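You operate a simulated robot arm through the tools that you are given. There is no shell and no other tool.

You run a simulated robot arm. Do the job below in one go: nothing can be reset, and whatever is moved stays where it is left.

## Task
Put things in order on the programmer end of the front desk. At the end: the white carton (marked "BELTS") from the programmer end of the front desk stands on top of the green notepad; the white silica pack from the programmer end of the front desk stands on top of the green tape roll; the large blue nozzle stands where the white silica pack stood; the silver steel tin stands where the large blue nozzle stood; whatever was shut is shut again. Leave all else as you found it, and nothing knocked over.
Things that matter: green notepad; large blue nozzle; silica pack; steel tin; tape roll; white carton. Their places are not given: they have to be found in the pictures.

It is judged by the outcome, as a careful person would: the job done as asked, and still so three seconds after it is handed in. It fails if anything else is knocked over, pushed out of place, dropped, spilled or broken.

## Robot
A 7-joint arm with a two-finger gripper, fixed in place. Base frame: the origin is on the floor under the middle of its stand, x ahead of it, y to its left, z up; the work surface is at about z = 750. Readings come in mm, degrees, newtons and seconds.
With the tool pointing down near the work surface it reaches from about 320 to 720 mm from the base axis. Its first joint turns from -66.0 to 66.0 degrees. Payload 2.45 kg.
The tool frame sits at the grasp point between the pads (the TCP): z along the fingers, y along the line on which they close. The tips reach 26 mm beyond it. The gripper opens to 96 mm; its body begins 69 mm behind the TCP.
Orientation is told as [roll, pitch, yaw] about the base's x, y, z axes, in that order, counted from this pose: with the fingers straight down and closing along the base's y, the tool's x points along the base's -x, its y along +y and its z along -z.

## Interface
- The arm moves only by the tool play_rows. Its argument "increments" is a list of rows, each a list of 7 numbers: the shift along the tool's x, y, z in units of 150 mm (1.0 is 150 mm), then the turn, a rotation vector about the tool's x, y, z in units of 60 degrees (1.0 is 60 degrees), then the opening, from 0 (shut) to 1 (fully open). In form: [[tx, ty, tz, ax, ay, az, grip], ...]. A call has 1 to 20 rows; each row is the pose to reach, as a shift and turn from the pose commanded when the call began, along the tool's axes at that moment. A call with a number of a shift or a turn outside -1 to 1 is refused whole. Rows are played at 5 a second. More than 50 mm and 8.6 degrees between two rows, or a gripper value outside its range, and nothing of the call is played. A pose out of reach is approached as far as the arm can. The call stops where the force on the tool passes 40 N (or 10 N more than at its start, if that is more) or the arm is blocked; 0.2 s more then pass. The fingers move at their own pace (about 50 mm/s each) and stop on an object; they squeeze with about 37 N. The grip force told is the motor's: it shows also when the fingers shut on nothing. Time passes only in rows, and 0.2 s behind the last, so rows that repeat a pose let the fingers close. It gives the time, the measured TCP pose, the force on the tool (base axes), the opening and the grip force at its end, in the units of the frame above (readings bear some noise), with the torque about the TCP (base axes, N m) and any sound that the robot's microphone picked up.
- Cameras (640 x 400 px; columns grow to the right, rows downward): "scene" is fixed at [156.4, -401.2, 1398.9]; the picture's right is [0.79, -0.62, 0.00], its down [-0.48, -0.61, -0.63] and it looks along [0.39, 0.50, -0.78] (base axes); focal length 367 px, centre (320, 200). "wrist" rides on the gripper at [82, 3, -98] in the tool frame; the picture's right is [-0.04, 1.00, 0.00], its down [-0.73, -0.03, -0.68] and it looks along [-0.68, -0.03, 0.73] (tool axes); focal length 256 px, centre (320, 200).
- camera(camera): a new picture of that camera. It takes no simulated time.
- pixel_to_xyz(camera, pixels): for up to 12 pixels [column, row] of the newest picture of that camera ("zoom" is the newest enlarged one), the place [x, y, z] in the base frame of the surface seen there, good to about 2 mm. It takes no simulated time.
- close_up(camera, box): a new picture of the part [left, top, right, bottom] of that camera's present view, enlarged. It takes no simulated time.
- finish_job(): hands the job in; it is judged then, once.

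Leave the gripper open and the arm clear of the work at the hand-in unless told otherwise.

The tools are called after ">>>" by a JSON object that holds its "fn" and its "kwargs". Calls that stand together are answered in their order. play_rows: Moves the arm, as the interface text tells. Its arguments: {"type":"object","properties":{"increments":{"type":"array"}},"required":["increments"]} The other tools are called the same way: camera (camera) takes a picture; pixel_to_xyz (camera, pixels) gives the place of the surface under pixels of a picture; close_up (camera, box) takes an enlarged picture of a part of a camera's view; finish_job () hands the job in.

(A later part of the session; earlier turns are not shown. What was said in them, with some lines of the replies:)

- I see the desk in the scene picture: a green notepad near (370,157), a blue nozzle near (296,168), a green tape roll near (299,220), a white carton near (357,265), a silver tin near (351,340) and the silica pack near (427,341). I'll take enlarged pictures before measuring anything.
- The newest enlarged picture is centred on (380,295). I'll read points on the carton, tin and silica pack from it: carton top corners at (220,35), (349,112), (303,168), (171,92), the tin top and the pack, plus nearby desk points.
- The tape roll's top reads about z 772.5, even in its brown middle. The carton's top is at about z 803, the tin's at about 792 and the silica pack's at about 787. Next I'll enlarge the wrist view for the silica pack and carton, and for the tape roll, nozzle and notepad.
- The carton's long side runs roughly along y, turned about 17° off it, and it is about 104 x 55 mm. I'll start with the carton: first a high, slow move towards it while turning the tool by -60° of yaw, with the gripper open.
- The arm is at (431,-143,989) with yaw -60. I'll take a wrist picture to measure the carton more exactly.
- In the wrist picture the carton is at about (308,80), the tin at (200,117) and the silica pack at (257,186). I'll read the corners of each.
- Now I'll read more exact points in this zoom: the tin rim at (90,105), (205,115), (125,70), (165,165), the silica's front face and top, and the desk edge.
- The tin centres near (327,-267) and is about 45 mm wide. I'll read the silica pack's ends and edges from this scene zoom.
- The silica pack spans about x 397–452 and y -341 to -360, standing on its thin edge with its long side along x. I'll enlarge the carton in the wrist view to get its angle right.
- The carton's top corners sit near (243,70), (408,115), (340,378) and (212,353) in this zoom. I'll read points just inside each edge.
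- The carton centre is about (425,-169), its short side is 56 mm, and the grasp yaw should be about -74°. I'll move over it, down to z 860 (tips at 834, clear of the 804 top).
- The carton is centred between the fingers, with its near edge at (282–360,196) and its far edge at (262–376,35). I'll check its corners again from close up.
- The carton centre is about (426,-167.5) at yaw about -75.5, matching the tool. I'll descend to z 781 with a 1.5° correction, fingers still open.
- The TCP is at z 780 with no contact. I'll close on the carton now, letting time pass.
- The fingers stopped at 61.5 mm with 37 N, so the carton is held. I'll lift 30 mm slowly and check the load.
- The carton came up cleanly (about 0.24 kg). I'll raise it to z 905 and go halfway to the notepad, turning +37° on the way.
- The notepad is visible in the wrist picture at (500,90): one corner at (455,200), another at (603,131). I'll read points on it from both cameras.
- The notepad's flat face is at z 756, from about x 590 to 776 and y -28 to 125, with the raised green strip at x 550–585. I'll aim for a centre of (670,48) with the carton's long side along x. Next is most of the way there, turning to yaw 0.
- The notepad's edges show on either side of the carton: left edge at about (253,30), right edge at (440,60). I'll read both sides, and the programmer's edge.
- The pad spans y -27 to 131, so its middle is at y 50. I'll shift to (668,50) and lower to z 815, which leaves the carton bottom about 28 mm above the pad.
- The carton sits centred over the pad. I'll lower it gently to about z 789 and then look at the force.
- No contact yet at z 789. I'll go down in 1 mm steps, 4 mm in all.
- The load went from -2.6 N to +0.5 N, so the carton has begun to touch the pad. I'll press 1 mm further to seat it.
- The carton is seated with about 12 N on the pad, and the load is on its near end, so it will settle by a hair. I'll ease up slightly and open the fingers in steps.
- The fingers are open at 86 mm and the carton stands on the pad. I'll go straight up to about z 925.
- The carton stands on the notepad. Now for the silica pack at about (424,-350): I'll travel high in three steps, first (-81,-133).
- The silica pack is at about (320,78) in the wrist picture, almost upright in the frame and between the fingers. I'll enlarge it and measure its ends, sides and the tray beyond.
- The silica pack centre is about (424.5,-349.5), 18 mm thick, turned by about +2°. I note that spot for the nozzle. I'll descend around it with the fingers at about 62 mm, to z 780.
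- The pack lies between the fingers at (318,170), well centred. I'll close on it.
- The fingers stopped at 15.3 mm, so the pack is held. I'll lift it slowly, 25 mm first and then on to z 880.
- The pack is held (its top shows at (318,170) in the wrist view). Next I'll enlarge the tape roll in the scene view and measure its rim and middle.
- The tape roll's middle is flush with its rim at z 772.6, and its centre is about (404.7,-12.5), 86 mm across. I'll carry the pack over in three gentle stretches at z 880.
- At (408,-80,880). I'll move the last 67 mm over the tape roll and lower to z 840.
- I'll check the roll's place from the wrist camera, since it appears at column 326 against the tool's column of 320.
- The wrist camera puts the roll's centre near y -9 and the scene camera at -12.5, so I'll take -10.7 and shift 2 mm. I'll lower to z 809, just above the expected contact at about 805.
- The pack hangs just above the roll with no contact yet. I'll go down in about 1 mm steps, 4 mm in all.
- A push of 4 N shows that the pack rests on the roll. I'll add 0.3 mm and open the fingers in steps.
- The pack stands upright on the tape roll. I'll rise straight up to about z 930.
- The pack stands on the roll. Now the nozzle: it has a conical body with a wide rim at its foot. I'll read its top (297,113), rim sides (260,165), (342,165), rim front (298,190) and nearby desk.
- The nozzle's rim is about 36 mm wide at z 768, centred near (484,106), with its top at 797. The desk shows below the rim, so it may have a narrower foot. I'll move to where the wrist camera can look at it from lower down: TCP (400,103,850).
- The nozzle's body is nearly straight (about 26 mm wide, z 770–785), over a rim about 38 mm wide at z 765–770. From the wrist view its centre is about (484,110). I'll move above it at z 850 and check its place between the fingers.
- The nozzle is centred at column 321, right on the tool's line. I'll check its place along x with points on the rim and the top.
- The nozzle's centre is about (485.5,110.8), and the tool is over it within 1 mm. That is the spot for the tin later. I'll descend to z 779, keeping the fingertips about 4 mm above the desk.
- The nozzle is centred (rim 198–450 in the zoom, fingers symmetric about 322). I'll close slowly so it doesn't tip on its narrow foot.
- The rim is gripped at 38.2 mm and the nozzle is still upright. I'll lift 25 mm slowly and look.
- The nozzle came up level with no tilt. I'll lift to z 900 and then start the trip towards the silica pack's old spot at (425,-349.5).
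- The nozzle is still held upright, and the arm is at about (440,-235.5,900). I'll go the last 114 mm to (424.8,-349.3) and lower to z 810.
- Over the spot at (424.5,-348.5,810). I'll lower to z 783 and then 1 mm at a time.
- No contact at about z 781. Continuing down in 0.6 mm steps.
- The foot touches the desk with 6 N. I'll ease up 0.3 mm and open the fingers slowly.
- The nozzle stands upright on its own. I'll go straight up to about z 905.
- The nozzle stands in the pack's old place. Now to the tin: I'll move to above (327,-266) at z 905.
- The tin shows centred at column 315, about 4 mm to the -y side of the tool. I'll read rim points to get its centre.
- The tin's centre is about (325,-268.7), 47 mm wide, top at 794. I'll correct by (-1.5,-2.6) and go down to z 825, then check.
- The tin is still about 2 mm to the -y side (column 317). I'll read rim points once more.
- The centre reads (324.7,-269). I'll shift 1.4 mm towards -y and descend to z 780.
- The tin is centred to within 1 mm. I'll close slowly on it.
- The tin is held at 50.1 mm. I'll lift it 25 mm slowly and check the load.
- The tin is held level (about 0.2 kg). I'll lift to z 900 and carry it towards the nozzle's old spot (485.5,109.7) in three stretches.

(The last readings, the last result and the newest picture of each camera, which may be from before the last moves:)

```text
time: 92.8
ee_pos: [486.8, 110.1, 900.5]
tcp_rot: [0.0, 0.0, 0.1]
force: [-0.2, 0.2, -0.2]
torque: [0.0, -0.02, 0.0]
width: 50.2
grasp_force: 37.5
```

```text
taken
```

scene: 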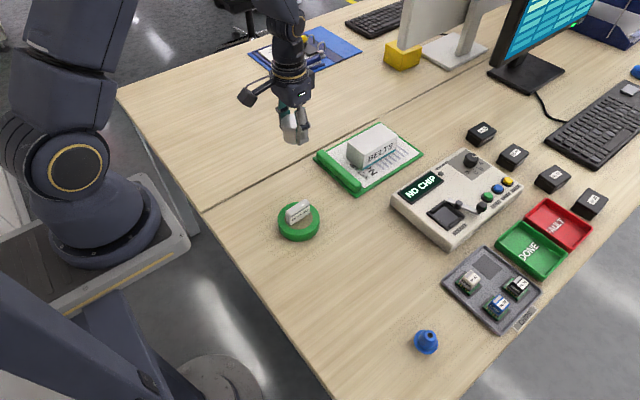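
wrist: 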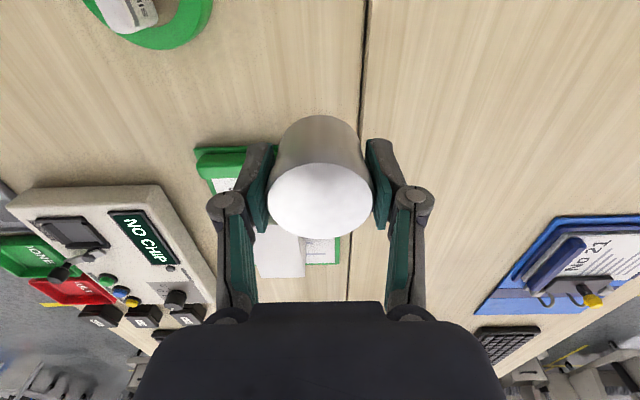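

I'm over the nozzle's old spot. The tin is wider than the nozzle, so I'll check where the desk seam (around column 362) runs and whether the two sides are level.

>>> {"fn": "pixel_to_xyz", "kwargs": {"camera": "wrist", "pixels": [[364, 40], [363, 70], [362, 100], [350, 60], [375, 60], [390, 80], [355, 100], [368, 100], [362, 125]]}}

>>> {"fn": "pixel_to_xyz", "kwargs": {"camera": "scene", "pixels": [[290, 160], [280, 165], [270, 172], [260, 178], [300, 180], [275, 155]]}}

>>> {"fn": "close_up", "kwargs": {"camera": "scene", "box": [232, 125, 344, 195]}}

```text
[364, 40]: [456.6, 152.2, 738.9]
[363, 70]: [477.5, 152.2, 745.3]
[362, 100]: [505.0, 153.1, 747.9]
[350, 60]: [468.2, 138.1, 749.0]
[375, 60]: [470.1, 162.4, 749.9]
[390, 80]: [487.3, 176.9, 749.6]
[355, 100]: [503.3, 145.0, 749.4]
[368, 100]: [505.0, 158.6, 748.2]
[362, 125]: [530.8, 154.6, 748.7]
```

```text
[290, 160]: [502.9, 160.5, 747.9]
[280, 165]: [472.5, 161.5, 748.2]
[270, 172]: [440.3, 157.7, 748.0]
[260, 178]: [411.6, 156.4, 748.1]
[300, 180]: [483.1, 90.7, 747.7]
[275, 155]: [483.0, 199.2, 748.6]
```

```text
5.71 times, centred on (288, 160) of scene
```

zoom: 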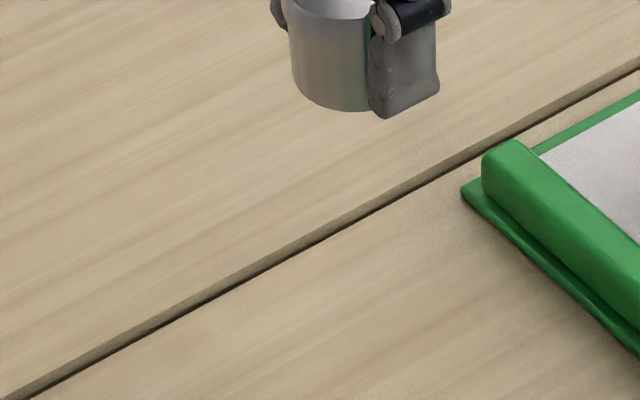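

The seam runs at y about 152, and the tin will only reach y 135, so it stays wholly on the front desk. I'll lower to z 790.

>>> {"fn": "play_rows", "kwargs": {"increments": [[0, 0, 0.04, 0, 0, 0, 0.2], [0, 0, 0.12, 0, 0, 0, 0.2], [0, 0, 0.24, 0, 0, 0, 0.2], [0, 0, 0.36, 0, 0, 0, 0.2], [0, 0, 0.48, 0, 0, 0, 0.2], [0, 0, 0.58, 0, 0, 0, 0.2], [0, 0, 0.66, 0, 0, 0, 0.2], [0, 0, 0.71, 0, 0, 0, 0.2], [0, 0, 0.735, 0, 0, 0, 0.2], [0, 0, 0.735, 0, 0, 0, 0.2]]}}

```text
time: 95.0
ee_pos: [485.2, 109.5, 789.7]
tcp_rot: [0.0, 0.0, 0.1]
force: [0.6, 0.0, -1.1]
torque: [-0.02, -0.01, 0.0]
width: 49.9
grasp_force: 37.3
```

At (485.2,109.5,789.7), on the spot. I'll go on down slowly to z 783 and then in sub-millimetre steps.

>>> {"fn": "play_rows", "kwargs": {"increments": [[0, 0, 0.02, 0, 0, 0, 0.2], [0, 0, 0.035, 0, 0, 0, 0.2], [0, 0, 0.045, 0, 0, 0, 0.2], [0, 0, 0.05, 0, 0, 0, 0.2], [0, 0, 0.055, 0, 0, 0, 0.2], [0, 0, 0.058, 0, 0, 0, 0.2], [0, 0, 0.058, 0, 0, 0, 0.2]]}}

```text
time: 96.6
ee_pos: [484.4, 109.7, 782.8]
tcp_rot: [0.1, 0.1, 0.1]
force: [1.2, 0.0, -1.7]
torque: [0.0, -0.01, -0.02]
width: 49.6
grasp_force: 36.9
```

The tin still hangs free at about z 781. Down in 0.5 mm steps.

>>> {"fn": "play_rows", "kwargs": {"increments": [[0, 0, 0.004, 0, 0, 0, 0.2], [0, 0, 0.007, 0, 0, 0, 0.2], [0, 0, 0.01, 0, 0, 0, 0.2], [0, 0, 0.01, 0, 0, 0, 0.2]]}}

```text
time: 97.6
ee_pos: [484.9, 109.1, 780.3]
tcp_rot: [0.0, 0.0, 0.1]
force: [0.6, 0.0, -1.0]
torque: [0.0, -0.01, 0.0]
width: 49.9
grasp_force: 36.7
```

>>> {"fn": "play_rows", "kwargs": {"increments": [[0, 0, 0.004, 0, 0, 0, 0.2], [0, 0, 0.008, 0, 0, 0, 0.2], [0, 0, 0.008, 0, 0, 0, 0.2]]}}

```text
time: 98.4
ee_pos: [484.9, 109.2, 781.0]
tcp_rot: [0.0, 0.0, 0.1]
force: [-4.8, -1.8, 26.4]
torque: [-0.16, 0.24, -0.02]
width: 49.6
grasp_force: 37.2
```

The tin is firmly on the desk (26 N). I'll ease back 0.5 mm and open slowly.

>>> {"fn": "play_rows", "kwargs": {"increments": [[0, 0, -0.003, 0, 0, 0, 0.2], [0, 0, -0.004, 0, 0, 0, 0.2], [0, 0, -0.004, 0, 0, 0, 0.52], [0, 0, -0.004, 0, 0, 0, 0.535], [0, 0, -0.004, 0, 0, 0, 0.55], [0, 0, -0.004, 0, 0, 0, 0.58], [0, 0, -0.004, 0, 0, 0, 0.64], [0, 0, -0.004, 0, 0, 0, 0.72], [0, 0, -0.004, 0, 0, 0, 0.82], [0, 0, -0.004, 0, 0, 0, 0.92], [0, 0, -0.004, 0, 0, 0, 0.92]]}}

>>> {"fn": "camera", "kwargs": {"camera": "wrist"}}

>>> {"fn": "close_up", "kwargs": {"camera": "scene", "box": [216, 110, 376, 210]}}

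```text
time: 100.8
ee_pos: [485.2, 109.1, 781.3]
tcp_rot: [0.0, 0.0, 0.1]
force: [0.9, -0.1, 0.2]
torque: [0.01, 0.02, 0.02]
width: 88.3
grasp_force: 0.1
```

```text
taken
```

wrist: 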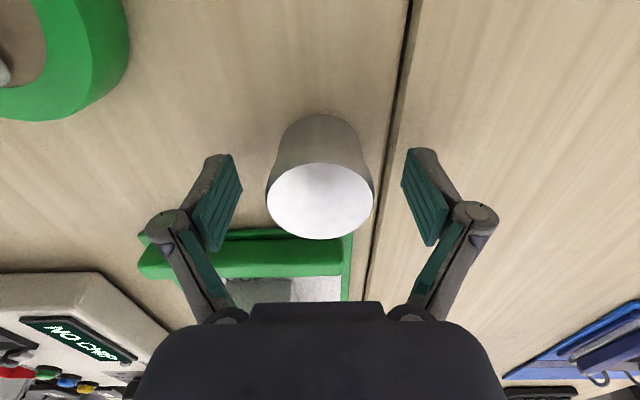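

```text
4.00 times, centred on (296, 160) of scene
```

zoom: 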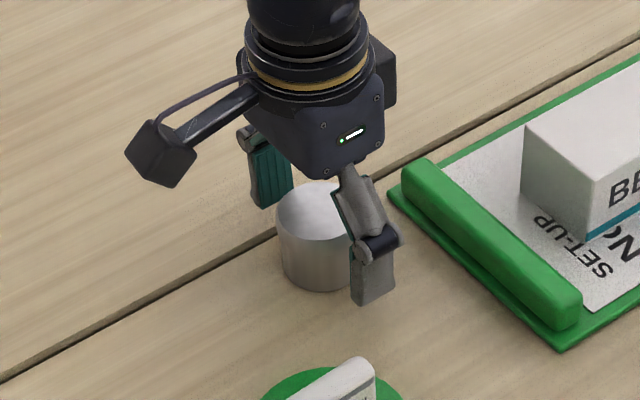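

The tin stands free between the open fingers. I'll go straight up about 140 mm.

>>> {"fn": "play_rows", "kwargs": {"increments": [[0, 0, -0.04, 0, 0, 0, 0.92], [0, 0, -0.12, 0, 0, 0, 0.92], [0, 0, -0.24, 0, 0, 0, 0.92], [0, 0, -0.4, 0, 0, 0, 0.92], [0, 0, -0.57, 0, 0, 0, 0.95], [0, 0, -0.74, 0, 0, 0, 1], [0, 0, -0.88, 0, 0, 0, 1], [0, 0, -0.96, 0, 0, 0, 1], [0, 0, -0.96, 0, 0, 0, 1]]}}

>>> {"fn": "camera", "kwargs": {"camera": "wrist"}}

>>> {"fn": "camera", "kwargs": {"camera": "scene"}}

```text
time: 102.8
ee_pos: [484.4, 110.2, 924.4]
tcp_rot: [0.0, -0.1, 0.1]
force: [-0.1, 1.0, -0.3]
torque: [0.0, 0.0, 0.04]
width: 96.1
grasp_force: 0.0
```

```text
taken
```

wrist: 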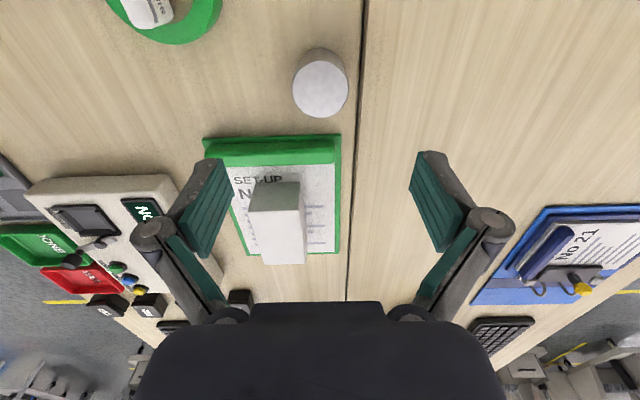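

```text
taken
```

scene: 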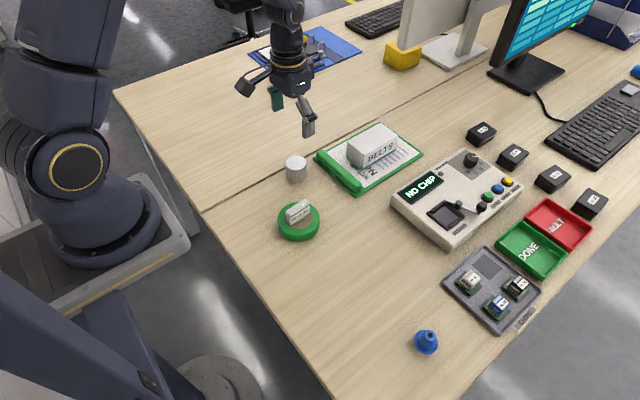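

All four are placed. I'll check each in enlarged pictures before handing in: carton, tin and silica pack first, then the nozzle.

>>> {"fn": "close_up", "kwargs": {"camera": "scene", "box": [250, 110, 442, 230]}}

>>> {"fn": "close_up", "kwargs": {"camera": "scene", "box": [347, 270, 507, 370]}}

>>> {"fn": "pixel_to_xyz", "kwargs": {"camera": "scene", "pixels": [[427, 333], [427, 343], [296, 163], [288, 164], [304, 164], [298, 206], [299, 208], [368, 138], [390, 140], [350, 150]]}}

```text
3.33 times, centred on (346, 170) of scene
```

zoom: 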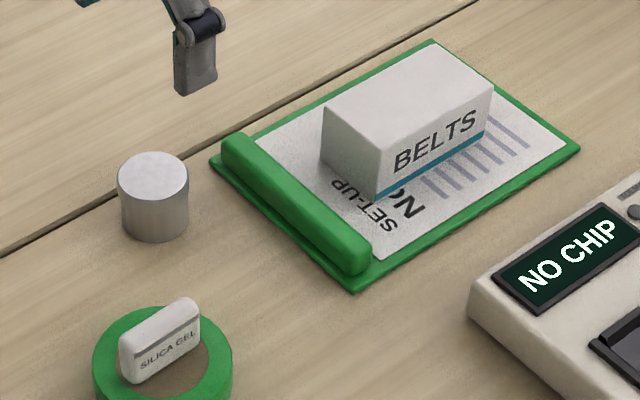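

```text
4.00 times, centred on (427, 320) of scene
```

zoom: 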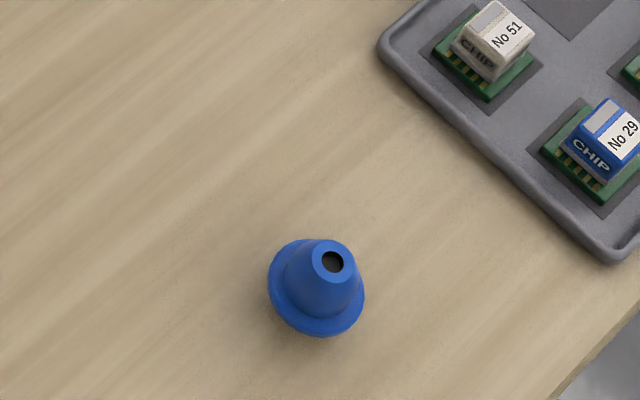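

```text
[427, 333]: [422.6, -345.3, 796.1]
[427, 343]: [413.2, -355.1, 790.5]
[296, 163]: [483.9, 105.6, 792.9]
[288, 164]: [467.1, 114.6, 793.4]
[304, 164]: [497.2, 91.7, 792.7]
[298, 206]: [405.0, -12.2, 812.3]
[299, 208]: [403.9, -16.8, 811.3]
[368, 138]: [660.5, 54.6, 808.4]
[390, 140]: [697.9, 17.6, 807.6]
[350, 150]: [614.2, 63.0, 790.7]
```

Carton, tin, silica pack and nozzle all stand upright in their new places, and the other things look untouched. I'll bring the arm back to its starting height and place with the gripper open.

>>> {"fn": "play_rows", "kwargs": {"increments": [[0, 0, -0.1, 0, 0, 0, 1], [0, 0, -0.25, 0, 0, 0, 1], [0.03, -0.06, -0.4, 0, 0, 0, 1], [0.08, -0.18, -0.55, 0, 0, 0, 1], [0.14, -0.32, -0.68, 0, 0, 0, 1], [0.2, -0.46, -0.78, 0, 0, 0, 1], [0.26, -0.59, -0.83, 0, 0, 0, 1], [0.31, -0.7, -0.833, 0, 0, 0, 1], [0.333, -0.747, -0.833, 0, 0, 0, 1], [0.333, -0.747, -0.833, 0, 0, 0, 1], [0.333, -0.747, -0.833, 0, 0, 0, 1]]}}

>>> {"fn": "camera", "kwargs": {"camera": "scene"}}

>>> {"fn": "camera", "kwargs": {"camera": "wrist"}}

```text
time: 105.2
ee_pos: [435.7, -2.3, 1048.4]
tcp_rot: [0.0, 0.0, 0.1]
force: [0.8, -0.3, 0.5]
torque: [0.01, 0.02, 0.01]
width: 96.2
grasp_force: 0.1
```

```text
taken
```

scene: 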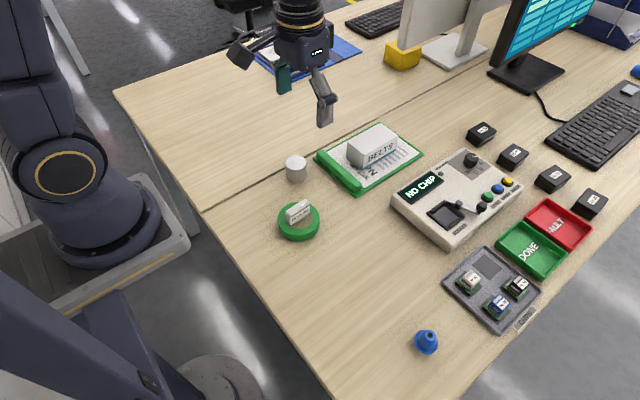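

```text
taken
```

wrist: 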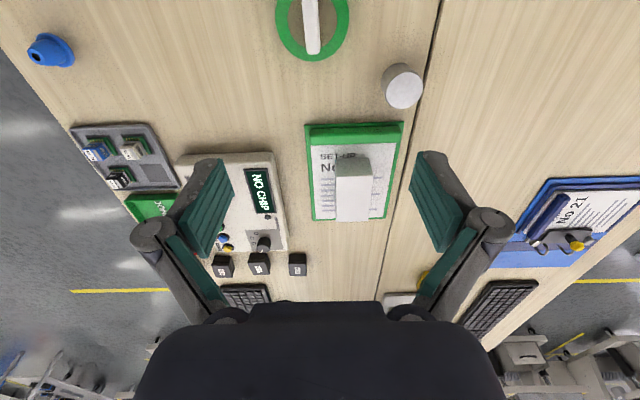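

The arm is back at (435,-2,1048) with the gripper open. The pictures show the carton on the notepad (370,145), the pack on the tape roll (299,213), the nozzle at the pack's old spot (427,341) and the tin at the nozzle's old spot (296,169). Everything else is where it was, and I opened nothing that needed shutting. I'm handing the job in now.

>>> {"fn": "finish_job", "kwargs": {}}

```text
The job is handed in.
```

The job is done and handed in. In the last pictures everything stood upright:

- **White carton ("BELTS"):** it stands in the middle of the green notepad's flat face, behind the raised strip.
- **Silica pack:** it stands on its edge on the green tape roll, close to the roll's centre.
- **Large blue nozzle:** it stands where the silica pack stood, within about 2 mm by the arm's readings.
- **Silver tin:** it stands where the nozzle stood, also within about 2 mm, and wholly on the front desk.

I opened nothing, so there was nothing to shut again. No other objects looked moved in the last pictures. The arm is back at its starting place above the desk with the gripper open.
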